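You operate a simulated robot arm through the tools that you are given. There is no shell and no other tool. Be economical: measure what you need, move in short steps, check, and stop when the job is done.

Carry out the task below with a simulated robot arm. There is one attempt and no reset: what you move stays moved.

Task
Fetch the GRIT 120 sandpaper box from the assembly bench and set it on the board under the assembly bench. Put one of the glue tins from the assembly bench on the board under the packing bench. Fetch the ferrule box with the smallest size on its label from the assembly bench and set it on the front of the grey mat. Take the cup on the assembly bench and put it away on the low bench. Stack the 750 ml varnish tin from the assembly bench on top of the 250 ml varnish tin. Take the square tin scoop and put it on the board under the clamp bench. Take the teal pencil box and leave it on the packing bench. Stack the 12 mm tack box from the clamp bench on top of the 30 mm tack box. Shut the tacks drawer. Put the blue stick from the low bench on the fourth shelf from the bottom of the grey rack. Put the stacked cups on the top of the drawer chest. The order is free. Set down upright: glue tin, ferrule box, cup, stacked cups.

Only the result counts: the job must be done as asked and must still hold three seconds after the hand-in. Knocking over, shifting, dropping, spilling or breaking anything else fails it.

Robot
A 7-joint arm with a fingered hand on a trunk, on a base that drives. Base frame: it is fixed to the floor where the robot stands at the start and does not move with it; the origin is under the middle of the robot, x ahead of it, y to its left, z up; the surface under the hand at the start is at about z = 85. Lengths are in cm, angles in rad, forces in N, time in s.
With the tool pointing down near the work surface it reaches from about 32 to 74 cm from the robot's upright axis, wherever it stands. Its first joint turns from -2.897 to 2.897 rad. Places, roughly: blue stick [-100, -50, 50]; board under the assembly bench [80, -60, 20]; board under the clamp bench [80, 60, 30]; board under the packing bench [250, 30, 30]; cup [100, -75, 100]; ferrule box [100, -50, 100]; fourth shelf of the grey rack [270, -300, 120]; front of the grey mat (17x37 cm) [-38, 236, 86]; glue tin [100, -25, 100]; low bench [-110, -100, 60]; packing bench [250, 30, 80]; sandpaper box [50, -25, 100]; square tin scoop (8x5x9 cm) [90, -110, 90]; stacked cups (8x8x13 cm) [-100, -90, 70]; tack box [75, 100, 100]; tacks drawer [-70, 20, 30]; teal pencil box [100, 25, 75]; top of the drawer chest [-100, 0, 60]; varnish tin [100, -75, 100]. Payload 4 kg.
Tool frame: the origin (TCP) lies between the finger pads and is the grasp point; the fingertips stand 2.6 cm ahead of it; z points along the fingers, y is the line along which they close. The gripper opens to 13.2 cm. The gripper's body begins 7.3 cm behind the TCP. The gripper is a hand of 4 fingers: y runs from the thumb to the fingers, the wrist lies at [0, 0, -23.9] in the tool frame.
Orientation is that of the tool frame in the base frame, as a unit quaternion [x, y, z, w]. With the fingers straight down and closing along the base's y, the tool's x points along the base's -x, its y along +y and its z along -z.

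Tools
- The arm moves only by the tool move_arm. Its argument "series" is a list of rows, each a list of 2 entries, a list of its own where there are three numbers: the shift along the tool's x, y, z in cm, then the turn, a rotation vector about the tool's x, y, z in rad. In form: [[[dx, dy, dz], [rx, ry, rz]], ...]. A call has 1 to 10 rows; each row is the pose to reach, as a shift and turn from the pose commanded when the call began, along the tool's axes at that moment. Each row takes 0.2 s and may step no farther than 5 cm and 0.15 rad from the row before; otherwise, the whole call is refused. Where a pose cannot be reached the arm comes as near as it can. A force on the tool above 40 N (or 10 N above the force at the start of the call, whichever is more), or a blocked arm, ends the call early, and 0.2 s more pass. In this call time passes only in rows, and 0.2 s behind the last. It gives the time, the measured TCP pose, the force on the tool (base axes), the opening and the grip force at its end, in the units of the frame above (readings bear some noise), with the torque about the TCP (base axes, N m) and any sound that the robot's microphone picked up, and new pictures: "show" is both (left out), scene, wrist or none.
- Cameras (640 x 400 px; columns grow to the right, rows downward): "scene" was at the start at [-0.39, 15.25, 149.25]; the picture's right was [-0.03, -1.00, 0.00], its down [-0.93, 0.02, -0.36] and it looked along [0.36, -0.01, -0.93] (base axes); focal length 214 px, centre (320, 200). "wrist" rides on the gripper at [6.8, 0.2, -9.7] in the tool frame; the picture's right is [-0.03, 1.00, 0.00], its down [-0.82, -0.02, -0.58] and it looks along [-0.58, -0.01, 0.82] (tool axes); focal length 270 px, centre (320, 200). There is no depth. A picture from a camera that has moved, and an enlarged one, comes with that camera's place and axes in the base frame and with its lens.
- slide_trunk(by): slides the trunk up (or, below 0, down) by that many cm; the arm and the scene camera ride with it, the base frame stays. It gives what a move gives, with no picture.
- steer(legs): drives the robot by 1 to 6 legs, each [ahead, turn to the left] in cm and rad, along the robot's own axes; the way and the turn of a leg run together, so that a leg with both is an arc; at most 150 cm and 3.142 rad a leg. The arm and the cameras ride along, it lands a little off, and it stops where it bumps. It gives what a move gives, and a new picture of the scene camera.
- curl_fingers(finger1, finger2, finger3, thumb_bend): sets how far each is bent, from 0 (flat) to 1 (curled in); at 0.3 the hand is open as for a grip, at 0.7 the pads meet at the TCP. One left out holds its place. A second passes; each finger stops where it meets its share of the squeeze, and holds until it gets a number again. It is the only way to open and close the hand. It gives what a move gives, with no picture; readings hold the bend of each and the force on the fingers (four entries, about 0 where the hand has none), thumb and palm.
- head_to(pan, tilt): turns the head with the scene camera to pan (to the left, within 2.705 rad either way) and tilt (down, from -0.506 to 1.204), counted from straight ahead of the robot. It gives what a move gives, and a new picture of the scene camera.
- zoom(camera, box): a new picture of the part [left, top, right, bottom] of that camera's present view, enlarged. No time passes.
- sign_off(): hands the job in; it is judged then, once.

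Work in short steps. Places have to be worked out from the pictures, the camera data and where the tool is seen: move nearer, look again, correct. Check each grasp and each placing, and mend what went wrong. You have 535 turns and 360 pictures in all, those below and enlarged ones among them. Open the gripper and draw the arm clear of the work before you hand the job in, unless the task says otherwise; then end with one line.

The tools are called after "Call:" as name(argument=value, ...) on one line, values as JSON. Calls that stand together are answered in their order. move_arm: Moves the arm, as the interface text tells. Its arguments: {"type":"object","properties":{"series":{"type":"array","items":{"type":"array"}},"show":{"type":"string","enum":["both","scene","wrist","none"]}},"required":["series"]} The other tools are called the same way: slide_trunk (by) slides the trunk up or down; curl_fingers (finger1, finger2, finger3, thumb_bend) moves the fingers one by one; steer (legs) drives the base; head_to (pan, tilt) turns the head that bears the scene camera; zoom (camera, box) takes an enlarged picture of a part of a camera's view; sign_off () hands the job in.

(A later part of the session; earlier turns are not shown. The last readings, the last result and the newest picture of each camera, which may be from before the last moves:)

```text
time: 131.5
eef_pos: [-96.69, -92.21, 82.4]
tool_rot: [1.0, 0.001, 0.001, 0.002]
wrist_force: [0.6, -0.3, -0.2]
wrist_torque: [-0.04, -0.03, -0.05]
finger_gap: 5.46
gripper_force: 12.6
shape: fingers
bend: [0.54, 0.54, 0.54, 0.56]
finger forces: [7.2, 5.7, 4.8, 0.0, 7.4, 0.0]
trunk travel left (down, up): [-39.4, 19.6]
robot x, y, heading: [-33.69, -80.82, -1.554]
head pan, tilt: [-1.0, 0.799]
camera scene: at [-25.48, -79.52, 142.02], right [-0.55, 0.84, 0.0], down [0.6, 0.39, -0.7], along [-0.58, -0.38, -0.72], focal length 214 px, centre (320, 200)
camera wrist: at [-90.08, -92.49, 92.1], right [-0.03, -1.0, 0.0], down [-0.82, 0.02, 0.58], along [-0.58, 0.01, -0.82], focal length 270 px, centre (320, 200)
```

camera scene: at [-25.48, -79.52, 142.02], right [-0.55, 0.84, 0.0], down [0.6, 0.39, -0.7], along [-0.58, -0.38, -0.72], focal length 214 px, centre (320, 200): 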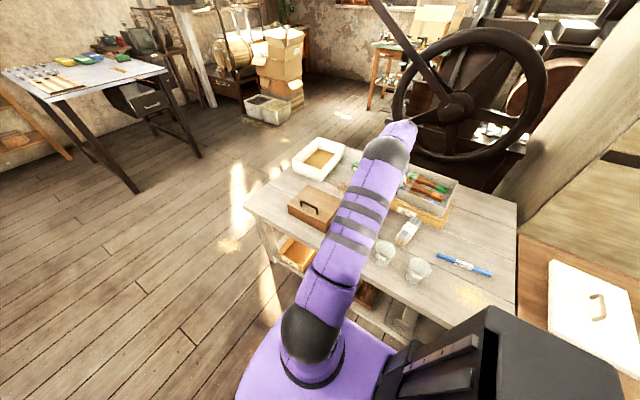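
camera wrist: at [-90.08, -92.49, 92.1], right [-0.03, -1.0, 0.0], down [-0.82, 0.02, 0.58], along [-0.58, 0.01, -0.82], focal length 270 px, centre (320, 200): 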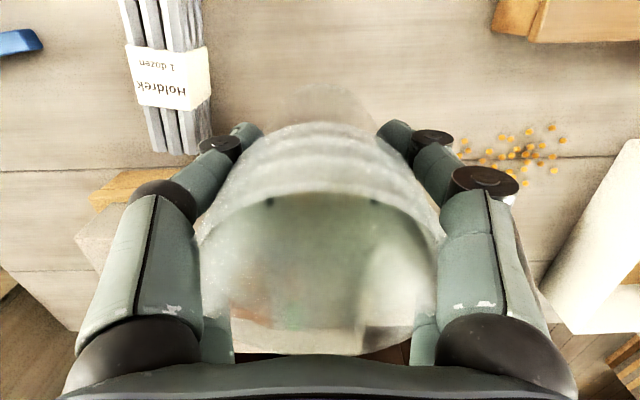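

Stack held. I raise it, draw it in, then reverse to the drawer chest.

Call:
slide_trunk(by=18)

Call:
move_arm(series=[[[4, 0, 0], [0, 0, 0]], [[8, 0, 0], [0, 0, 0]], [[12, 0, 0], [0, 0, 0]], [[16, 0, 0], [0, 0, 0]]], show="none")

Call:
steer(legs=[[-115, 0]])

```text
time: 133.5
eef_pos: [-96.8, -92.3, 100.42]
tool_rot: [1.0, 0.001, 0.0, 0.001]
wrist_force: [0.2, -0.2, 0.2]
wrist_torque: [-0.03, -0.01, 0.03]
finger_gap: 5.43
gripper_force: 12.7
shape: fingers
bend: [0.54, 0.54, 0.54, 0.56]
finger forces: [7.2, 5.6, 4.8, 0.0, 7.4, 0.0]
trunk travel left (down, up): [-57.4, 1.6]
robot x, y, heading: [-33.85, -81.41, -1.559]
head pan, tilt: [-1.0, 0.799]
```

```text
time: 134.5
eef_pos: [-80.58, -92.13, 100.48]
tool_rot: [1.0, 0.001, 0.0, 0.001]
wrist_force: [-0.7, -0.3, -0.9]
wrist_torque: [0.01, 0.0, -0.01]
finger_gap: 5.44
gripper_force: 12.3
shape: fingers
bend: [0.54, 0.54, 0.54, 0.56]
finger forces: [7.0, 5.7, 4.7, 0.0, 7.2, 0.0]
trunk travel left (down, up): [-57.4, 1.6]
robot x, y, heading: [-33.84, -81.31, -1.559]
head pan, tilt: [-1.0, 0.799]
```

```text
time: 140.5
eef_pos: [-82.3, 25.89, 100.46]
tool_rot: [1.0, 0.003, 0.0, 0.001]
wrist_force: [0.7, -0.6, -0.3]
wrist_torque: [0.0, 0.01, 0.01]
finger_gap: 5.43
gripper_force: 12.9
shape: fingers
bend: [0.54, 0.54, 0.54, 0.56]
finger forces: [7.0, 5.7, 4.8, 0.0, 7.3, 0.0]
trunk travel left (down, up): [-57.4, 1.6]
robot x, y, heading: [-36.04, 37.51, -1.552]
head pan, tilt: [-1.0, 0.799]
camera scene: at [-27.27, 38.98, 160.03], right [-0.56, 0.83, 0.0], down [0.6, 0.4, -0.7], along [-0.58, -0.39, -0.72], focal length 214 px, centre (320, 200)
```

scene: 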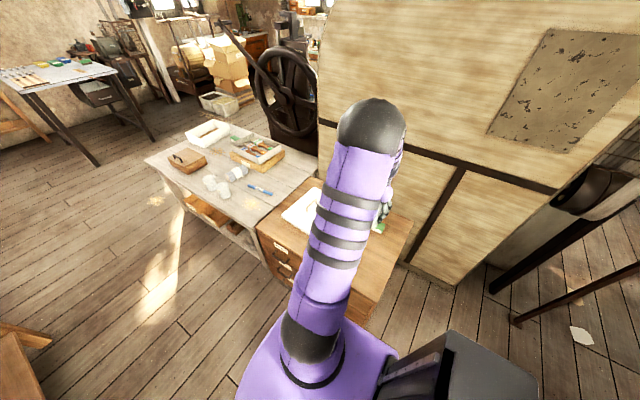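

Call:
move_arm(series=[[[2, 3, 0], [0, 0, 0]], [[4, 6, 0], [0, 0, 0]]], show="wrist")

```text
time: 141.1
eef_pos: [-78.27, 20.02, 100.46]
tool_rot: [1.0, 0.003, 0.0, 0.002]
wrist_force: [-1.3, 0.6, -1.0]
wrist_torque: [0.03, 0.0, 0.01]
finger_gap: 5.44
gripper_force: 12.1
shape: fingers
bend: [0.54, 0.54, 0.54, 0.56]
finger forces: [7.1, 5.8, 5.0, 0.1, 7.2, 0.0]
trunk travel left (down, up): [-57.4, 1.6]
robot x, y, heading: [-36.02, 36.89, -1.549]
head pan, tilt: [-1.0, 0.799]
camera wrist: at [-71.55, 19.79, 110.12], right [-0.02, -1.0, 0.0], down [-0.82, 0.02, 0.58], along [-0.58, 0.01, -0.82], focal length 270 px, centre (320, 200)
```

wrist: 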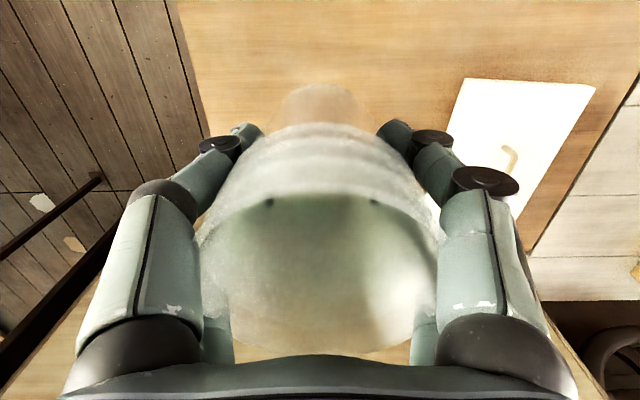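

Clear wood below. Lower the trunk 28 cm, then feel for the surface.

Call:
slide_trunk(by=-28)

Call:
move_arm(series=[[[0, 0, 0.8], [0, 0, 0]], [[0, 0, 1.6], [0, 0, 0]]], show="scene")

```text
time: 144.0
eef_pos: [-78.36, 19.91, 72.39]
tool_rot: [1.0, 0.004, 0.0, 0.001]
wrist_force: [0.4, 0.2, -0.5]
wrist_torque: [0.02, 0.0, 0.01]
finger_gap: 5.43
gripper_force: 12.5
shape: fingers
bend: [0.54, 0.54, 0.54, 0.56]
finger forces: [7.1, 5.7, 4.9, 0.0, 7.4, 0.1]
trunk travel left (down, up): [-29.4, 29.6]
robot x, y, heading: [-35.7, 36.89, -1.551]
head pan, tilt: [-1.0, 0.799]
```

```text
time: 144.6
eef_pos: [-78.18, 19.97, 70.81]
tool_rot: [1.0, 0.005, 0.001, 0.001]
wrist_force: [0.1, -0.9, -0.6]
wrist_torque: [0.0, 0.01, 0.0]
finger_gap: 5.45
gripper_force: 12.5
shape: fingers
bend: [0.54, 0.54, 0.54, 0.56]
finger forces: [6.9, 5.7, 4.8, 0.0, 7.3, 0.0]
trunk travel left (down, up): [-29.4, 29.6]
robot x, y, heading: [-35.62, 36.97, -1.553]
head pan, tilt: [-1.0, 0.799]
camera scene: at [-27.26, 38.97, 132.03], right [-0.56, 0.83, 0.0], down [0.6, 0.4, -0.7], along [-0.58, -0.39, -0.72], focal length 214 px, centre (320, 200)
```

scene: 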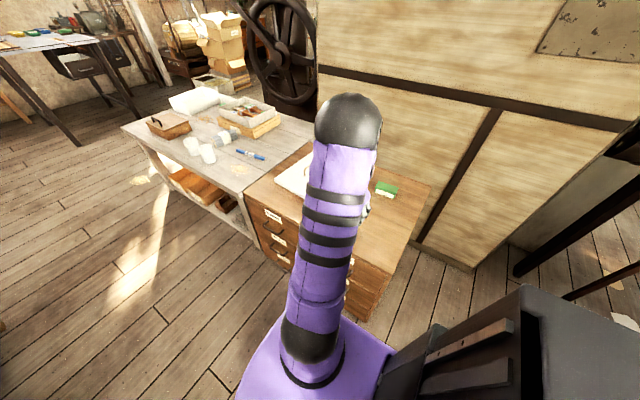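

Call:
move_arm(series=[[[0, 0, 0.7], [0, 0, 0]]], show="none")

Call:
move_arm(series=[[[0, 0, 0.5], [0, 0, 0]]], show="none")

Call:
move_arm(series=[[[0, 0, 0.5], [0, 0, 0]]], show="wrist")

```text
time: 145.0
eef_pos: [-78.26, 20.01, 70.19]
tool_rot: [1.0, 0.004, -0.002, 0.001]
wrist_force: [0.3, 0.2, -0.5]
wrist_torque: [0.0, -0.04, 0.02]
finger_gap: 5.44
gripper_force: 12.3
shape: fingers
bend: [0.54, 0.54, 0.54, 0.56]
finger forces: [7.0, 5.7, 5.0, 0.0, 7.3, 0.1]
trunk travel left (down, up): [-29.4, 29.6]
robot x, y, heading: [-35.5, 36.58, -1.551]
head pan, tilt: [-1.0, 0.799]
```

```text
time: 145.4
eef_pos: [-78.26, 19.95, 69.59]
tool_rot: [1.0, 0.004, 0.0, 0.001]
wrist_force: [-0.6, -0.1, -1.0]
wrist_torque: [0.01, 0.0, 0.02]
finger_gap: 5.43
gripper_force: 12.4
shape: fingers
bend: [0.54, 0.54, 0.54, 0.56]
finger forces: [7.0, 5.7, 4.8, 0.1, 7.3, 0.0]
trunk travel left (down, up): [-29.4, 29.6]
robot x, y, heading: [-35.71, 37.17, -1.555]
head pan, tilt: [-1.0, 0.799]
```

```text
time: 145.8
eef_pos: [-78.39, 19.94, 69.0]
tool_rot: [1.0, 0.004, 0.0, 0.001]
wrist_force: [0.3, -0.3, -0.1]
wrist_torque: [0.0, 0.01, 0.02]
finger_gap: 5.43
gripper_force: 12.2
shape: fingers
bend: [0.54, 0.54, 0.54, 0.56]
finger forces: [7.0, 5.7, 4.9, 0.0, 7.3, 0.1]
trunk travel left (down, up): [-29.4, 29.6]
robot x, y, heading: [-35.56, 37.1, -1.552]
head pan, tilt: [-1.0, 0.799]
camera wrist: at [-71.62, 19.82, 78.75], right [-0.02, -1.0, 0.0], down [-0.82, 0.01, 0.58], along [-0.58, 0.01, -0.82], focal length 270 px, centre (320, 200)
```

wrist: 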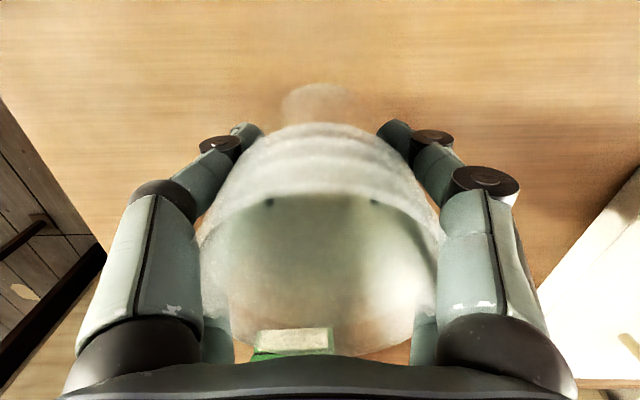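

Call:
move_arm(series=[[[0, 0, 0.5], [0, 0, 0]]], show="none")

Call:
move_arm(series=[[[0, 0, 0.5], [0, 0, 0]]], show="none")

Call:
move_arm(series=[[[0, 0, 0.5], [0, 0, 0]]], show="none")

```text
time: 146.2
eef_pos: [-78.27, 20.07, 68.58]
tool_rot: [1.0, 0.004, 0.0, 0.001]
wrist_force: [0.2, 0.2, 0.0]
wrist_torque: [0.0, 0.02, -0.05]
finger_gap: 5.47
gripper_force: 12.5
shape: fingers
bend: [0.54, 0.54, 0.54, 0.57]
finger forces: [7.1, 5.7, 5.0, 0.1, 7.3, 0.0]
trunk travel left (down, up): [-29.4, 29.6]
robot x, y, heading: [-35.57, 37.03, -1.551]
head pan, tilt: [-1.0, 0.799]
```

```text
time: 146.6
eef_pos: [-78.24, 19.94, 68.08]
tool_rot: [1.0, 0.004, 0.0, 0.001]
wrist_force: [0.3, -0.7, -0.1]
wrist_torque: [0.01, -0.02, 0.0]
finger_gap: 5.43
gripper_force: 12.2
shape: fingers
bend: [0.54, 0.54, 0.54, 0.57]
finger forces: [7.0, 5.7, 4.9, 0.0, 7.2, 0.0]
trunk travel left (down, up): [-29.4, 29.6]
robot x, y, heading: [-35.46, 37.34, -1.553]
head pan, tilt: [-1.0, 0.799]
```

```text
time: 147.0
eef_pos: [-78.31, 19.97, 67.55]
tool_rot: [1.0, 0.004, 0.0, 0.001]
wrist_force: [0.4, -1.0, 0.2]
wrist_torque: [0.05, 0.0, 0.03]
finger_gap: 5.43
gripper_force: 12.1
shape: fingers
bend: [0.54, 0.54, 0.54, 0.57]
finger forces: [6.9, 5.6, 4.8, 0.0, 7.3, 0.1]
trunk travel left (down, up): [-29.4, 29.6]
robot x, y, heading: [-35.63, 36.95, -1.549]
head pan, tilt: [-1.0, 0.799]
```

Call:
move_arm(series=[[[0, 0, 0.5], [0, 0, 0]]], show="none")

Call:
move_arm(series=[[[0, 0, 0.5], [0, 0, 0]]], show="none")

Call:
move_arm(series=[[[0, 0, 0.5], [0, 0, 0]]], show="wrist")

```text
time: 147.4
eef_pos: [-78.41, 19.89, 67.1]
tool_rot: [1.0, 0.005, 0.0, 0.0]
wrist_force: [1.1, -0.1, 9.7]
wrist_torque: [0.24, -0.12, -0.05]
finger_gap: 5.42
gripper_force: 14.3
shape: fingers
bend: [0.54, 0.54, 0.54, 0.57]
finger forces: [8.7, 6.4, 5.4, 0.0, 8.2, 0.0]
trunk travel left (down, up): [-29.4, 29.6]
robot x, y, heading: [-35.79, 36.91, -1.552]
head pan, tilt: [-1.0, 0.799]
```

```text
time: 147.8
eef_pos: [-78.31, 20.01, 67.04]
tool_rot: [1.0, 0.005, -0.005, 0.002]
wrist_force: [2.1, -2.8, 39.3]
wrist_torque: [0.17, -0.21, -0.01]
finger_gap: 5.41
gripper_force: 21.9
shape: fingers
bend: [0.55, 0.55, 0.55, 0.57]
finger forces: [14.1, 10.6, 7.7, 0.0, 11.4, 0.1]
trunk travel left (down, up): [-29.4, 29.6]
robot x, y, heading: [-35.7, 37.14, -1.554]
head pan, tilt: [-1.0, 0.799]
```

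```text
time: 148.1
eef_pos: [-78.49, 19.92, 66.94]
tool_rot: [1.0, 0.005, -0.006, 0.003]
wrist_force: [6.0, 0.6, 27.8]
wrist_torque: [0.2, -0.24, 0.03]
finger_gap: 5.43
gripper_force: 23.9
shape: fingers
bend: [0.56, 0.56, 0.55, 0.57]
finger forces: [14.3, 10.5, 9.5, 0.0, 14.2, 0.1]
trunk travel left (down, up): [-29.4, 29.6]
robot x, y, heading: [-35.34, 37.3, -1.551]
head pan, tilt: [-1.0, 0.799]
stopped in row 1: the force on the tool passed its limit at 56 N (the readings are from after the stop); the commanded pose is now the measured one
camera wrist: at [-71.68, 19.78, 76.47], right [-0.02, -1.0, 0.01], down [-0.81, 0.02, 0.59], along [-0.59, 0.0, -0.81], focal length 270 px, centre (320, 200)
```

wrist: 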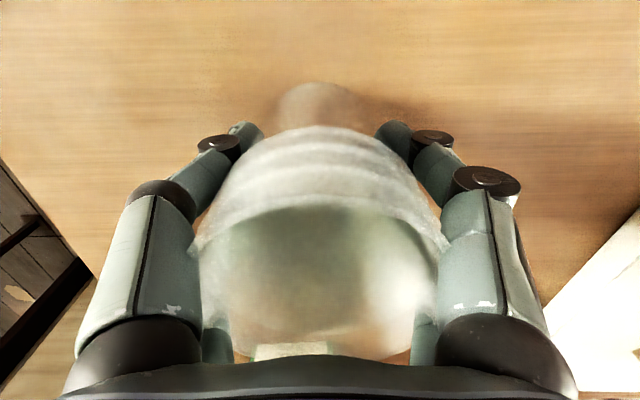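

Contact found at TCP z ≈67.1 (surface ≈57.7). I relieve the pressure and open the fingers.

Call:
move_arm(series=[[[0, 0, -0.25], [0, 0, 0]]], show="none")

Call:
curl_fingers(finger1=0.3, finger2=0.3, finger3=0.3, thumb_bend=0.3)

Call:
move_arm(series=[[[0, 0, -3], [0, 0, 0]], [[0, 0, -7], [0, 0, 0]], [[0, 0, -11], [0, 0, 0]], [[0, 0, -15], [0, 0, 0]], [[0, 0, -19], [0, 0, 0]]], show="wrist")

```text
time: 148.5
eef_pos: [-78.46, 19.87, 66.94]
tool_rot: [1.0, 0.004, -0.004, 0.003]
wrist_force: [1.5, 0.5, 12.5]
wrist_torque: [0.12, -0.05, 0.03]
finger_gap: 5.43
gripper_force: 22.1
shape: fingers
bend: [0.56, 0.56, 0.55, 0.57]
finger forces: [12.2, 10.0, 8.9, 0.1, 12.2, 0.1]
trunk travel left (down, up): [-29.4, 29.6]
robot x, y, heading: [-35.7, 37.23, -1.555]
head pan, tilt: [-1.0, 0.799]
```

```text
time: 149.5
eef_pos: [-78.43, 19.83, 67.0]
tool_rot: [1.0, 0.004, -0.004, 0.003]
wrist_force: [-0.7, 0.7, -1.1]
wrist_torque: [-0.01, 0.03, 0.01]
finger_gap: 13.22
gripper_force: 0.1
shape: fingers
bend: [0.3, 0.3, 0.3, 0.3]
finger forces: [0.1, 0.0, 0.0, 0.0, 0.0, 0.0]
trunk travel left (down, up): [-29.4, 29.6]
robot x, y, heading: [-35.8, 37.1, -1.554]
head pan, tilt: [-1.0, 0.799]
```

```text
time: 150.7
eef_pos: [-78.23, 19.82, 86.15]
tool_rot: [1.0, 0.005, -0.003, 0.002]
wrist_force: [0.1, -0.6, 1.5]
wrist_torque: [0.02, -0.02, 0.0]
finger_gap: 13.27
gripper_force: 0.2
shape: fingers
bend: [0.3, 0.3, 0.3, 0.3]
finger forces: [0.0, 0.0, 0.1, 0.0, 0.0, 0.0]
trunk travel left (down, up): [-29.4, 29.6]
robot x, y, heading: [-35.73, 37.3, -1.555]
head pan, tilt: [-1.0, 0.799]
camera wrist: at [-71.51, 19.72, 95.64], right [-0.02, -1.0, 0.0], down [-0.81, 0.02, 0.58], along [-0.58, 0.01, -0.81], focal length 270 px, centre (320, 200)
```

wrist: 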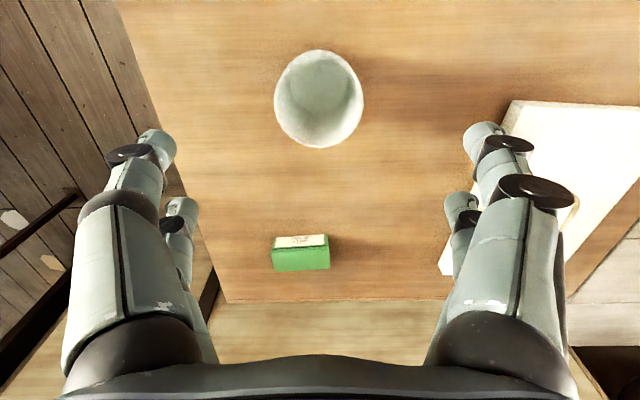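

Stack is upright on the chest. Next the blue stick: drive ahead to bring it to my right and view it.

Call:
steer(legs=[[82, 0]])

Call:
move_arm(series=[[[-2, 0, -3], [0, 0, 0]], [[-4, -1, -6], [0, 0, 0]]], show="wrist")

```text
time: 155.1
eef_pos: [-76.78, -62.24, 85.87]
tool_rot: [1.0, 0.005, -0.005, 0.003]
wrist_force: [0.2, 0.2, 0.3]
wrist_torque: [0.0, -0.02, -0.01]
finger_gap: 13.25
gripper_force: 0.0
shape: fingers
bend: [0.3, 0.3, 0.3, 0.3]
finger forces: [0.0, 0.0, 0.0, 0.1, 0.1, 0.0]
trunk travel left (down, up): [-29.4, 29.6]
robot x, y, heading: [-34.02, -45.1, -1.551]
head pan, tilt: [-1.0, 0.799]
camera scene: at [-25.7, -43.14, 132.03], right [-0.56, 0.83, 0.0], down [0.6, 0.4, -0.7], along [-0.58, -0.39, -0.72], focal length 214 px, centre (320, 200)
```

scene: 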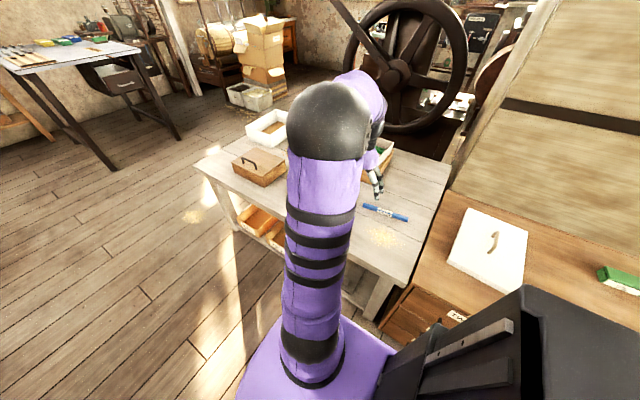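

```text
time: 155.7
eef_pos: [-80.64, -61.24, 91.86]
tool_rot: [1.0, 0.004, -0.004, 0.003]
wrist_force: [-0.2, -0.8, -0.4]
wrist_torque: [0.04, -0.01, -0.02]
finger_gap: 13.24
gripper_force: 0.1
shape: fingers
bend: [0.3, 0.3, 0.3, 0.3]
finger forces: [0.0, 0.0, 0.0, 0.0, 0.1, 0.0]
trunk travel left (down, up): [-29.4, 29.6]
robot x, y, heading: [-34.19, -44.93, -1.548]
head pan, tilt: [-1.0, 0.799]
camera wrist: at [-73.91, -61.42, 101.58], right [-0.02, -1.0, 0.0], down [-0.81, 0.02, 0.58], along [-0.58, 0.01, -0.81], focal length 270 px, centre (320, 200)
```

wrist: 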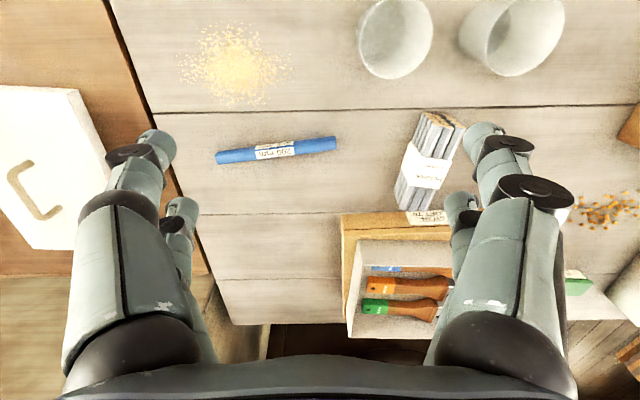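

The stick lies centred at (−93.9,−53.5), along y. I turn the hand 84° and move over it.

Call:
move_arm(series=[[[-1.3, -0.8, 1.4], [0, 0, 0.146]], [[-2.6, -1.6, 2.8], [0, 0, 0.292]], [[-4, -2.3, 4.2], [0, 0, 0.438]], [[-5.3, -3.1, 5.6], [0, 0, 0.584]], [[-6.6, -3.9, 7], [0, 0, 0.73]], [[-8, -4.6, 8.4], [0, 0, 0.876]], [[-9.3, -5.4, 9.8], [0, 0, 1.022]], [[-10.6, -6.2, 11.2], [0, 0, 1.168]], [[-12, -7, 12.6], [0, 0, 1.314]], [[-13.3, -7.7, 14], [0, 0, 1.459]]], show="wrist")

```text
time: 157.9
eef_pos: [-94.32, -53.62, 78.18]
tool_rot: [0.747, -0.665, -0.001, 0.005]
wrist_force: [-0.7, -0.4, 0.4]
wrist_torque: [0.02, 0.02, 0.0]
finger_gap: 13.27
gripper_force: 0.0
shape: fingers
bend: [0.3, 0.3, 0.3, 0.3]
finger forces: [0.0, 0.0, 0.0, 0.0, 0.0, 0.0]
trunk travel left (down, up): [-29.4, 29.6]
robot x, y, heading: [-34.2, -45.04, -1.555]
head pan, tilt: [-1.0, 0.799]
camera wrist: at [-93.66, -60.42, 87.83], right [-1.0, -0.09, 0.01], down [-0.07, 0.82, 0.57], along [-0.06, 0.57, -0.82], focal length 270 px, centre (320, 200)
```

wrist: 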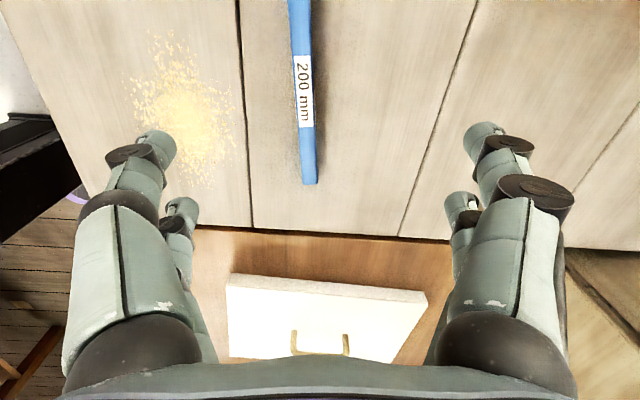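

Call:
move_arm(series=[[[0, -1.3, 3], [0, 0, 0]], [[0, -1.3, 7], [0, 0, 0]], [[0, -1.3, 11], [0, 0, 0]], [[0, -1.3, 14], [0, 0, 0]], [[0, -1.3, 16], [0, 0, 0]], [[0, -1.3, 17], [0, 0, 0]]], show="wrist")

```text
time: 159.3
eef_pos: [-93.54, -53.63, 62.43]
tool_rot: [0.748, -0.664, -0.008, 0.011]
wrist_force: [0.4, -0.9, 13.8]
wrist_torque: [0.05, -1.07, -0.05]
finger_gap: 13.83
gripper_force: 7.2
shape: fingers
bend: [0.3, 0.3, 0.26, 0.27]
finger forces: [0.3, 0.4, 5.5, 0.1, 8.3, 0.1]
trunk travel left (down, up): [-29.4, 29.6]
robot x, y, heading: [-34.22, -45.28, -1.546]
head pan, tilt: [-1.0, 0.799]
stopped in row 6: the force on the tool passed its limit at 50 N (the readings are from after the stop); the commanded pose is now the measured one
camera wrist: at [-92.81, -60.5, 72.08], right [-1.0, -0.09, 0.03], down [-0.06, 0.82, 0.57], along [-0.08, 0.57, -0.82], focal length 270 px, centre (320, 200)
```

wrist: 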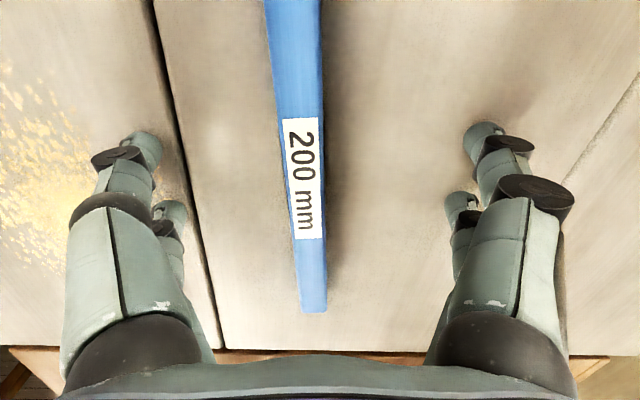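

The open fingers reach further down than closed ones. I raise slightly, pre-close to about 5 cm, then descend again.

Call:
move_arm(series=[[[0, 0, -2.5], [0, 0, 0]]], show="none")

Call:
curl_fingers(finger1=0.56, finger2=0.56, finger3=0.56, thumb_bend=0.56)

Call:
move_arm(series=[[[0, 0.5, 1.5], [0, 0, 0]], [[0, 0.5, 2.5], [0, 0, 0]], [[0, 0.5, 3.2], [0, 0, 0]]], show="wrist")

```text
time: 159.7
eef_pos: [-93.63, -53.63, 64.46]
tool_rot: [0.748, -0.663, -0.007, 0.01]
wrist_force: [0.3, 0.3, -0.5]
wrist_torque: [0.01, -0.01, 0.01]
finger_gap: 13.33
gripper_force: 0.0
shape: fingers
bend: [0.3, 0.3, 0.3, 0.3]
finger forces: [0.1, 0.0, 0.1, 0.1, 0.0, 0.0]
trunk travel left (down, up): [-29.4, 29.6]
robot x, y, heading: [-34.36, -44.99, -1.553]
head pan, tilt: [-1.0, 0.799]
```

```text
time: 160.7
eef_pos: [-93.43, -53.69, 64.48]
tool_rot: [0.749, -0.663, -0.007, 0.01]
wrist_force: [0.4, 0.1, 0.4]
wrist_torque: [0.01, -0.05, -0.01]
finger_gap: 4.62
gripper_force: 0.1
shape: fingers
bend: [0.56, 0.56, 0.56, 0.56]
finger forces: [0.0, 0.1, 0.0, 0.0, 0.1, 0.0]
trunk travel left (down, up): [-29.4, 29.6]
robot x, y, heading: [-34.13, -45.0, -1.55]
head pan, tilt: [-1.0, 0.799]
```

```text
time: 161.3
eef_pos: [-94.3, -53.76, 63.38]
tool_rot: [0.749, -0.662, -0.012, 0.015]
wrist_force: [3.3, 0.4, 19.0]
wrist_torque: [0.28, -0.74, -0.03]
finger_gap: 4.73
gripper_force: 9.0
shape: fingers
bend: [0.56, 0.56, 0.57, 0.56]
finger forces: [0.1, 0.0, 13.1, 0.1, 5.3, 0.0]
trunk travel left (down, up): [-29.4, 29.6]
robot x, y, heading: [-34.18, -45.08, -1.556]
head pan, tilt: [-1.0, 0.799]
stopped in row 2: the force on the tool passed its limit at 50 N (the readings are from after the stop); the commanded pose is now the measured one
camera wrist: at [-93.4, -60.55, 73.09], right [-0.99, -0.1, 0.04], down [-0.06, 0.82, 0.57], along [-0.09, 0.57, -0.82], focal length 270 px, centre (320, 200)
```

wrist: 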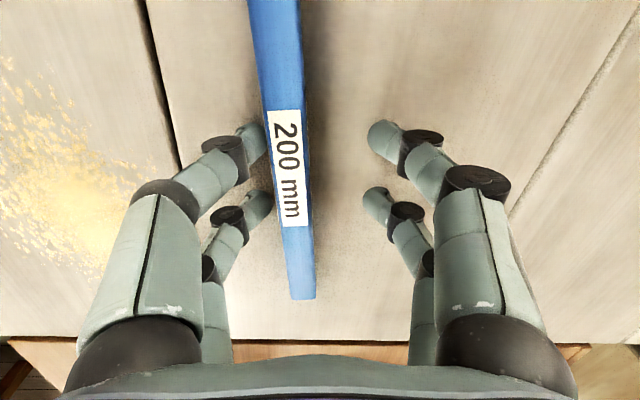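

The left finger landed on the stick; I need to shift ~1.6 cm toward it. Raise, open a bit, shift, descend.

Call:
move_arm(series=[[[0, 0, -2.2], [0, 0, 0]], [[0, -1.7, -2.2], [0, 0, 0]]], show="none")

Call:
curl_fingers(finger1=0.5, finger2=0.5, finger3=0.5, thumb_bend=0.5)

Call:
move_arm(series=[[[0, 0, 1.5], [0, 0, 0]], [[0, 0, 2.4], [0, 0, 0]], [[0, 0, 3.2], [0, 0, 0]]], show="wrist")

```text
time: 161.9
eef_pos: [-92.49, -53.49, 65.14]
tool_rot: [0.749, -0.663, -0.009, 0.013]
wrist_force: [-1.2, 0.8, -0.2]
wrist_torque: [-0.02, -0.03, -0.01]
finger_gap: 4.63
gripper_force: 0.0
shape: fingers
bend: [0.56, 0.56, 0.56, 0.56]
finger forces: [0.1, 0.0, 0.0, 0.1, 0.0, 0.0]
trunk travel left (down, up): [-29.4, 29.6]
robot x, y, heading: [-34.14, -44.89, -1.553]
head pan, tilt: [-1.0, 0.799]
```

```text
time: 162.9
eef_pos: [-92.58, -53.38, 65.03]
tool_rot: [0.749, -0.662, -0.009, 0.014]
wrist_force: [0.8, 0.4, 0.6]
wrist_torque: [-0.01, 0.0, 0.04]
finger_gap: 6.53
gripper_force: 0.1
shape: fingers
bend: [0.5, 0.5, 0.5, 0.5]
finger forces: [0.0, 0.0, 0.0, 0.0, 0.1, 0.0]
trunk travel left (down, up): [-29.4, 29.6]
robot x, y, heading: [-34.0, -45.16, -1.552]
head pan, tilt: [-1.0, 0.799]
```

```text
time: 163.6
eef_pos: [-93.0, -53.53, 63.48]
tool_rot: [0.749, -0.663, -0.014, 0.02]
wrist_force: [1.8, -0.4, 17.8]
wrist_torque: [0.18, -0.86, -0.03]
finger_gap: 6.8
gripper_force: 8.7
shape: fingers
bend: [0.5, 0.5, 0.49, 0.5]
finger forces: [0.0, 0.0, 10.3, 0.0, 7.3, 0.1]
trunk travel left (down, up): [-29.4, 29.6]
robot x, y, heading: [-34.12, -44.86, -1.557]
head pan, tilt: [-1.0, 0.799]
stopped in row 3: the force on the tool passed its limit at 49 N (the readings are from after the stop); the commanded pose is now the measured one
camera wrist: at [-92.08, -60.34, 73.17], right [-0.99, -0.1, 0.05], down [-0.05, 0.82, 0.57], along [-0.09, 0.57, -0.82], focal length 270 px, centre (320, 200)
```

wrist: 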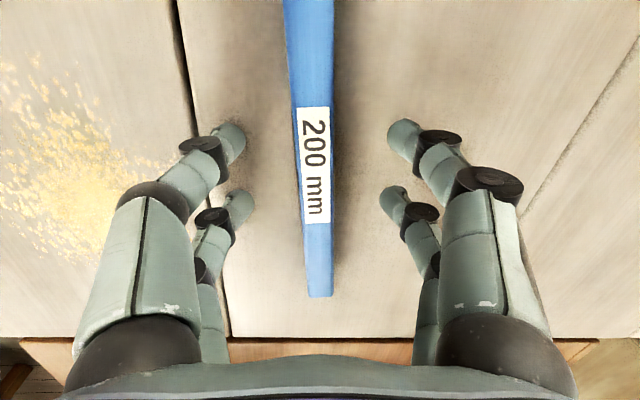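

Centred with tips at the table. Relieve slightly and close.

Call:
move_arm(series=[[[0, 0, -0.4], [0, 0, 0]]], show="none")

Call:
curl_fingers(finger1=0.72, finger2=0.72, finger3=0.72, thumb_bend=0.72)

Call:
zoom(camera="wrist", box=[0, 0, 640, 400])

```text
time: 164.0
eef_pos: [-92.91, -53.52, 63.41]
tool_rot: [0.749, -0.663, -0.013, 0.018]
wrist_force: [1.2, -0.7, 5.7]
wrist_torque: [0.09, -0.2, 0.01]
finger_gap: 6.63
gripper_force: 1.9
shape: fingers
bend: [0.5, 0.5, 0.49, 0.5]
finger forces: [0.0, 0.0, 3.7, 0.0, 0.8, 0.1]
trunk travel left (down, up): [-29.4, 29.6]
robot x, y, heading: [-34.23, -44.86, -1.553]
head pan, tilt: [-1.0, 0.799]
```

```text
time: 165.0
eef_pos: [-93.01, -53.61, 63.61]
tool_rot: [0.749, -0.662, -0.013, 0.018]
wrist_force: [-0.2, -0.5, -1.5]
wrist_torque: [-0.02, 0.01, 0.0]
finger_gap: 1.41
gripper_force: 12.8
shape: fingers
bend: [0.68, 0.68, 0.68, 0.68]
finger forces: [6.1, 5.8, 5.5, 0.1, 6.6, 0.0]
trunk travel left (down, up): [-29.4, 29.6]
robot x, y, heading: [-34.04, -44.87, -1.549]
head pan, tilt: [-1.0, 0.799]
```

```text
1.00 times, centred on (320, 200) of wrist (not enlarged: the box is as wide or as high as the picture)
camera zoom: at [-92.04, -60.34, 73.26], right [-0.99, -0.1, 0.04], down [-0.05, 0.82, 0.57], along [-0.09, 0.57, -0.82], focal length 270 px, centre (320, 200)
```

zoom: 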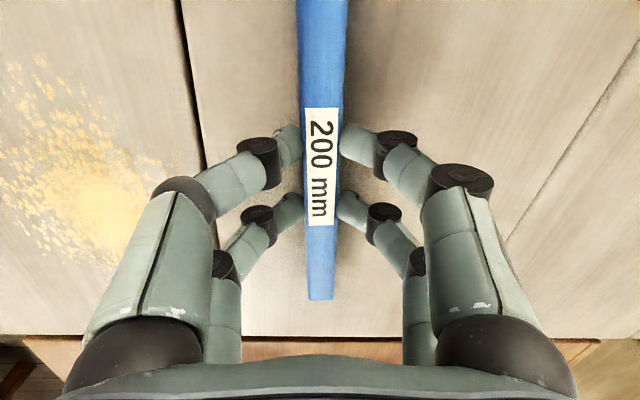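

Stick gripped firmly. Lift with the trunk and tuck the arm in, then look toward the far rack.

Call:
slide_trunk(by=29)

Call:
move_arm(series=[[[0, -4, 0], [0, 0, 0]], [[0, -8, 0], [0, 0, 0]], [[0, -12, 0], [0, 0, 0]], [[0, -15, 0], [0, 0, 0]]], show="wrist")

Call:
steer(legs=[[75, 0]])

Call:
head_to(pan=0.7, tilt=0.5)

```text
time: 167.9
eef_pos: [-93.02, -53.47, 92.48]
tool_rot: [0.749, -0.662, -0.013, 0.018]
wrist_force: [0.3, 0.1, -0.2]
wrist_torque: [-0.01, -0.04, 0.05]
finger_gap: 1.43
gripper_force: 12.6
shape: fingers
bend: [0.68, 0.68, 0.68, 0.68]
finger forces: [6.3, 5.9, 5.5, 0.0, 6.6, 0.2]
trunk travel left (down, up): [-58.4, 0.6]
robot x, y, heading: [-34.42, -45.18, -1.554]
head pan, tilt: [-1.0, 0.799]
```

```text
time: 168.9
eef_pos: [-78.1, -51.81, 91.77]
tool_rot: [0.748, -0.663, -0.013, 0.017]
wrist_force: [-0.2, -0.2, 0.1]
wrist_torque: [0.03, 0.0, -0.01]
finger_gap: 1.4
gripper_force: 12.2
shape: fingers
bend: [0.68, 0.68, 0.68, 0.68]
finger forces: [6.2, 5.8, 5.5, 0.0, 6.5, 0.0]
trunk travel left (down, up): [-58.4, 0.6]
robot x, y, heading: [-34.16, -44.75, -1.552]
head pan, tilt: [-1.0, 0.799]
camera wrist: at [-77.1, -58.55, 101.58], right [-0.99, -0.1, 0.04], down [-0.05, 0.82, 0.57], along [-0.09, 0.57, -0.82], focal length 270 px, centre (320, 200)
```

wrist: 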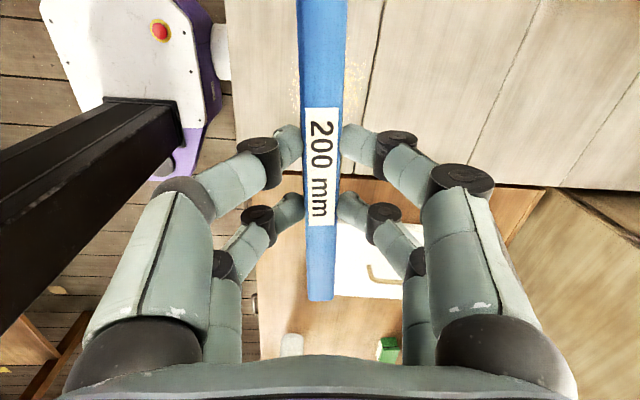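

```text
time: 172.9
eef_pos: [-76.81, -126.36, 91.85]
tool_rot: [0.747, -0.664, -0.013, 0.018]
wrist_force: [0.7, 0.0, -0.7]
wrist_torque: [0.01, -0.01, -0.03]
finger_gap: 1.43
gripper_force: 11.7
shape: fingers
bend: [0.68, 0.68, 0.68, 0.68]
finger forces: [6.2, 5.9, 5.5, 0.0, 6.5, 0.1]
trunk travel left (down, up): [-58.4, 0.6]
robot x, y, heading: [-32.35, -119.44, -1.554]
head pan, tilt: [-1.0, 0.799]
camera scene: at [-24.45, -117.98, 161.03], right [-0.55, 0.83, 0.0], down [0.6, 0.4, -0.7], along [-0.58, -0.39, -0.72], focal length 214 px, centre (320, 200)
```

scene: 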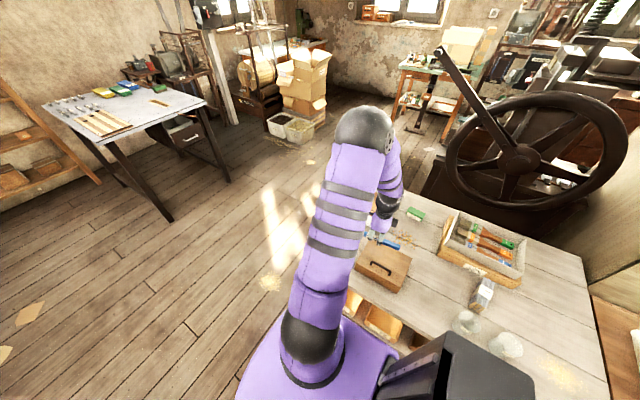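

```text
time: 174.7
eef_pos: [-76.82, -126.37, 91.87]
tool_rot: [0.747, -0.664, -0.013, 0.017]
wrist_force: [-0.3, 0.3, 1.3]
wrist_torque: [-0.03, 0.02, -0.01]
finger_gap: 1.42
gripper_force: 12.2
shape: fingers
bend: [0.68, 0.68, 0.68, 0.68]
finger forces: [6.2, 5.9, 5.6, 0.0, 6.6, 0.0]
trunk travel left (down, up): [-58.4, 0.6]
robot x, y, heading: [-33.21, -119.98, -1.553]
head pan, tilt: [0.7, 0.499]
camera scene: at [-11.77, -120.38, 163.62], right [-0.76, -0.65, 0.0], down [-0.31, 0.36, -0.88], along [0.57, -0.66, -0.48], focal length 214 px, centre (320, 200)
```

scene: 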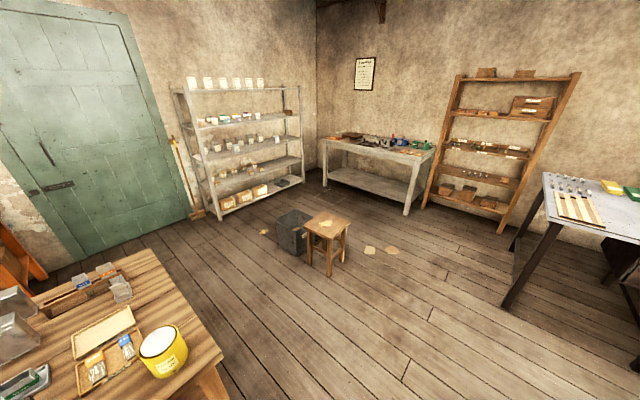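

Superb view: the grey rack stands at x ≈250, y −212…−376 with five shelves. I zoom on it.

Call:
zoom(camera="scene", box=[165, 60, 325, 225])

```text
2.42 times, centred on (245, 142) of scene
camera zoom: at [-11.77, -120.38, 163.62], right [-0.76, -0.65, 0.0], down [-0.31, 0.36, -0.88], along [0.57, -0.66, -0.48], focal length 520 px, centre (502, 339)
```

zoom: 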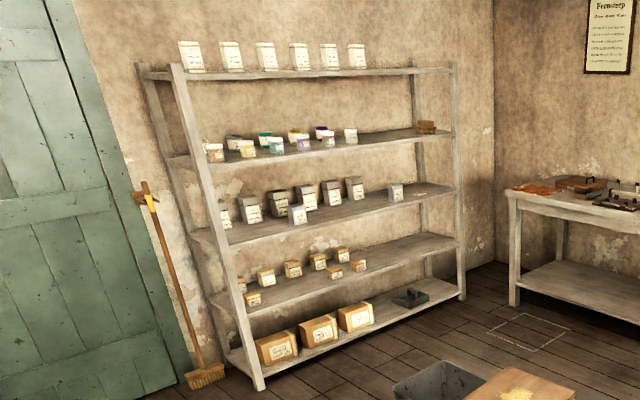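

Fourth shelf ≈z 118 with free room around y −328. I drive there: down the aisle, then along +x between bench end and stool.

Call:
steer(legs=[[50, 0], [0, 1.553], [150, 0]])

```text
time: 179.4
eef_pos: [-69.05, -194.69, 91.84]
tool_rot: [0.873, -0.488, -0.01, 0.02]
wrist_force: [-0.3, 0.5, -0.4]
wrist_torque: [0.02, -0.02, 0.01]
finger_gap: 1.39
gripper_force: 12.1
shape: fingers
bend: [0.68, 0.69, 0.68, 0.68]
finger forces: [6.3, 5.8, 5.6, 0.0, 6.6, 0.1]
trunk travel left (down, up): [-58.4, 0.6]
robot x, y, heading: [-31.86, -169.87, -1.121]
head pan, tilt: [0.7, 0.499]
stopped in leg 2: the robot was blocked; the commanded pose is now the measured one
camera scene: at [-12.51, -161.91, 163.62], right [-0.41, -0.91, 0.0], down [-0.44, 0.2, -0.88], along [0.8, -0.36, -0.48], focal length 214 px, centre (320, 200)
```

scene: 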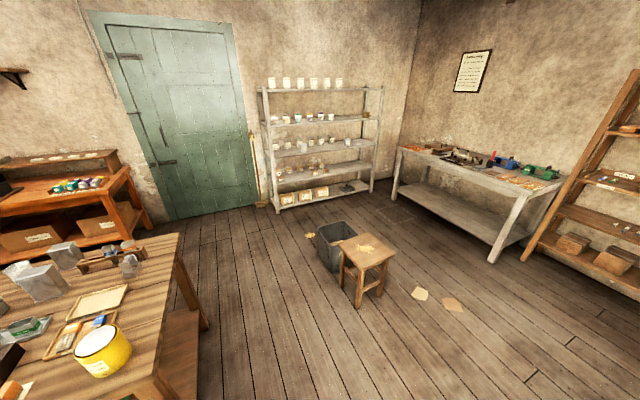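

Rear box touched the low bench corner; I edge forward first, then finish the turn.

Call:
steer(legs=[[22, 0], [0, 1.2]])

```text
time: 184.4
eef_pos: [-12.15, -233.43, 91.88]
tool_rot: [0.994, 0.103, 0.003, 0.021]
wrist_force: [0.4, 0.3, 0.2]
wrist_torque: [0.01, 0.0, 0.01]
finger_gap: 1.4
gripper_force: 11.8
shape: fingers
bend: [0.68, 0.69, 0.68, 0.68]
finger forces: [6.1, 5.6, 5.2, 0.0, 6.4, 0.0]
trunk travel left (down, up): [-58.4, 0.6]
robot x, y, heading: [-22.81, -190.11, 0.104]
head pan, tilt: [0.7, 0.499]
camera scene: at [-23.69, -168.87, 163.62], right [0.72, -0.7, 0.0], down [-0.33, -0.34, -0.88], along [0.61, 0.63, -0.48], focal length 214 px, centre (320, 200)
```

scene: 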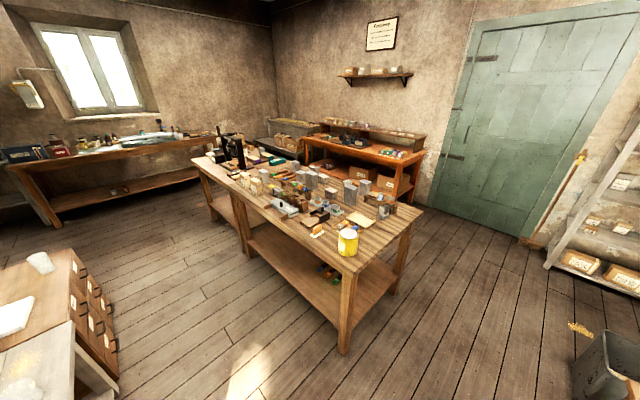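

Call:
steer(legs=[[150, 0], [62, 0], [0, -0.6]])

```text
time: 196.8
eef_pos: [172.15, -210.75, 91.91]
tool_rot: [0.979, -0.202, -0.004, 0.021]
wrist_force: [0.1, 0.2, -0.5]
wrist_torque: [0.01, -0.01, 0.05]
finger_gap: 1.4
gripper_force: 11.5
shape: fingers
bend: [0.68, 0.69, 0.68, 0.68]
finger forces: [6.0, 5.6, 5.2, 0.0, 6.3, 0.0]
trunk travel left (down, up): [-58.4, 0.6]
robot x, y, heading: [188.3, -169.71, -0.515]
head pan, tilt: [0.7, 0.499]
camera scene: at [199.69, -151.51, 163.62], right [0.18, -0.98, 0.0], down [-0.47, -0.09, -0.88], along [0.86, 0.16, -0.48], focal length 214 px, centre (320, 200)
```

scene: 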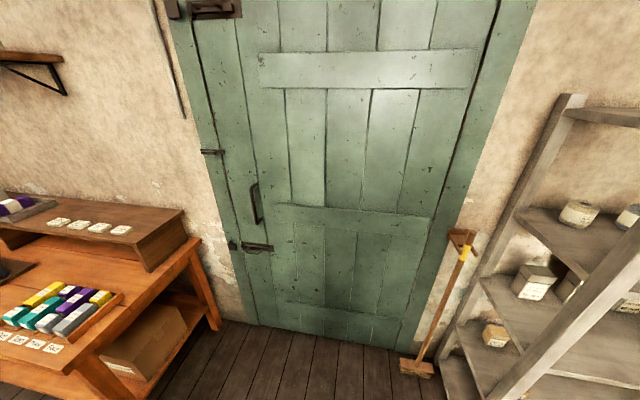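

Call:
steer(legs=[[0, -1.055], [150, 0]])

Call:
head_to(pan=1.0, tilt=0.5)

```text
time: 207.2
eef_pos: [137.67, -323.01, 91.87]
tool_rot: [0.721, -0.693, -0.015, 0.016]
wrist_force: [-0.9, -0.3, 0.0]
wrist_torque: [0.01, -0.05, 0.02]
finger_gap: 1.37
gripper_force: 11.1
shape: fingers
bend: [0.68, 0.69, 0.69, 0.68]
finger forces: [5.9, 5.4, 5.0, 0.0, 6.2, 0.1]
trunk travel left (down, up): [-58.4, 0.6]
robot x, y, heading: [182.01, -319.92, -1.639]
head pan, tilt: [0.7, 0.499]
camera scene: at [202.9, -322.1, 163.62], right [-0.81, -0.59, 0.0], down [-0.28, 0.39, -0.88], along [0.52, -0.71, -0.48], focal length 214 px, centre (320, 200)
```

scene: 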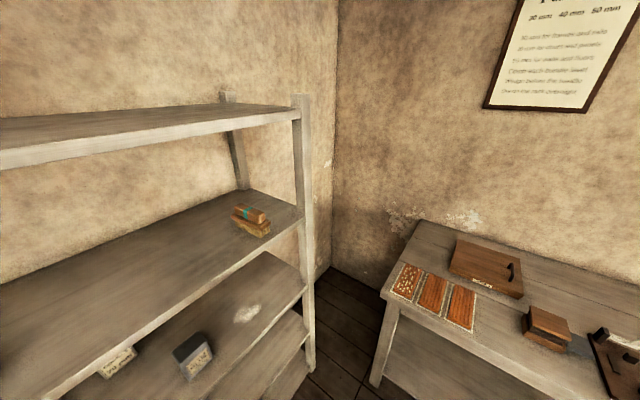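

```text
time: 208.0
eef_pos: [137.55, -322.92, 91.86]
tool_rot: [0.721, -0.692, -0.015, 0.017]
wrist_force: [-0.3, 0.1, -0.5]
wrist_torque: [0.03, -0.01, -0.04]
finger_gap: 1.38
gripper_force: 11.1
shape: fingers
bend: [0.68, 0.69, 0.69, 0.68]
finger forces: [5.9, 5.4, 5.0, 0.1, 6.1, 0.0]
trunk travel left (down, up): [-58.4, 0.6]
robot x, y, heading: [181.8, -319.8, -1.639]
head pan, tilt: [1.0, 0.499]
camera scene: at [204.83, -320.18, 163.62], right [-0.6, -0.8, 0.0], down [-0.38, 0.29, -0.88], along [0.7, -0.52, -0.48], focal length 214 px, centre (320, 200)
```

scene: 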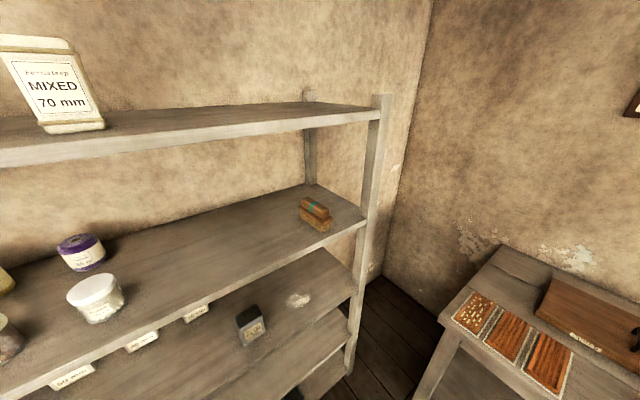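

Shelf 4 is free between y ≈−303 and −353. I turn left to face +y with a small approach on the way so the rack is on my right.

Call:
steer(legs=[[0, 0.82], [0, 0.82], [7, 0], [0, 0.8], [0, 0.77]])

Call:
head_to(pan=-1.2, tilt=0.6)

```text
time: 218.3
eef_pos: [232.89, -313.24, 91.88]
tool_rot: [0.663, 0.748, 0.017, 0.014]
wrist_force: [0.6, 0.3, -0.8]
wrist_torque: [0.0, -0.02, -0.01]
finger_gap: 1.28
gripper_force: 10.1
shape: fingers
bend: [0.68, 0.69, 0.69, 0.69]
finger forces: [5.6, 5.1, 4.7, 0.0, 5.9, 0.0]
trunk travel left (down, up): [-58.4, 0.6]
robot x, y, heading: [189.14, -320.13, 1.58]
head pan, tilt: [1.0, 0.499]
camera scene: at [166.0, -321.01, 163.62], right [0.53, 0.85, 0.0], down [0.41, -0.25, -0.88], along [-0.74, 0.47, -0.48], focal length 214 px, centre (320, 200)
```

scene: 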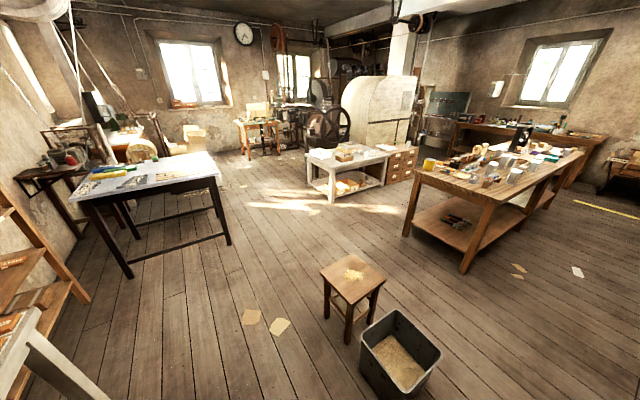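

```text
time: 220.4
eef_pos: [232.96, -313.15, 91.89]
tool_rot: [0.663, 0.748, 0.018, 0.014]
wrist_force: [-0.1, -0.3, 0.6]
wrist_torque: [-0.05, 0.02, 0.0]
finger_gap: 1.31
gripper_force: 11.0
shape: fingers
bend: [0.68, 0.69, 0.69, 0.69]
finger forces: [5.7, 5.0, 4.7, 0.1, 6.0, 0.1]
trunk travel left (down, up): [-58.4, 0.6]
robot x, y, heading: [189.08, -319.59, 1.582]
head pan, tilt: [-1.201, 0.6]
camera scene: at [181.92, -322.55, 162.71], right [0.37, -0.93, 0.0], down [-0.52, -0.21, -0.83], along [0.77, 0.31, -0.56], focal length 214 px, centre (320, 200)
```

scene: 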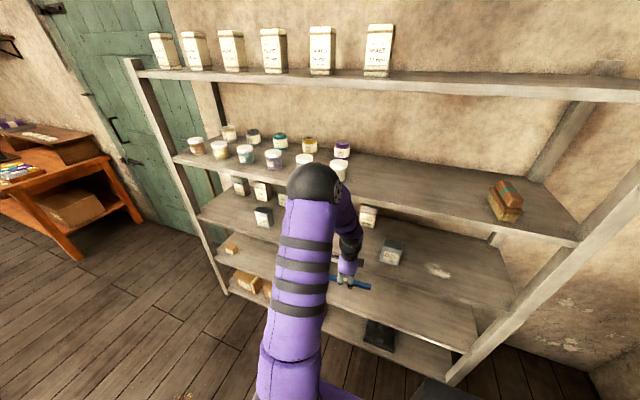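

Raise the stick to shelf height in front of the rack, still vertical.

Call:
move_arm(series=[[[-1.4, -0.2, -4.3], [0, 0, 0]], [[-2.9, -0.4, -8.6], [0, 0, 0]], [[-4.3, -0.6, -12.9], [0, 0, 0]], [[-5.7, -0.8, -17.2], [0, 0, 0]], [[-7.2, -1, -21.5], [0, 0, 0]], [[-8.6, -1.2, -25.8], [0, 0, 0]], [[-10, -1.4, -30.1], [0, 0, 0]], [[-11.5, -1.5, -34.4], [0, 0, 0]], [[-12.9, -1.5, -38.5], [0, 0, 0]]], show="scene")

```text
time: 222.4
eef_pos: [231.41, -326.48, 130.21]
tool_rot: [0.663, 0.748, 0.017, 0.014]
wrist_force: [-1.0, -0.4, -0.2]
wrist_torque: [0.03, -0.02, -0.02]
finger_gap: 1.29
gripper_force: 10.8
shape: fingers
bend: [0.69, 0.69, 0.69, 0.69]
finger forces: [5.6, 4.9, 4.6, 0.0, 5.9, 0.1]
trunk travel left (down, up): [-58.4, 0.6]
robot x, y, heading: [188.6, -319.42, 1.584]
head pan, tilt: [-1.201, 0.6]
camera scene: at [181.93, -322.58, 162.71], right [0.37, -0.93, 0.0], down [-0.52, -0.21, -0.82], along [0.77, 0.31, -0.57], focal length 214 px, centre (320, 200)
```

scene: 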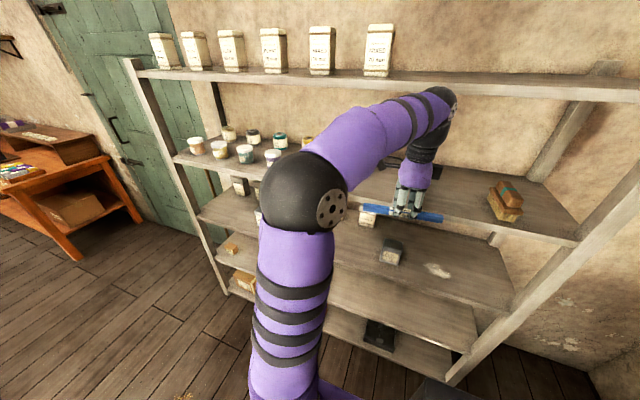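

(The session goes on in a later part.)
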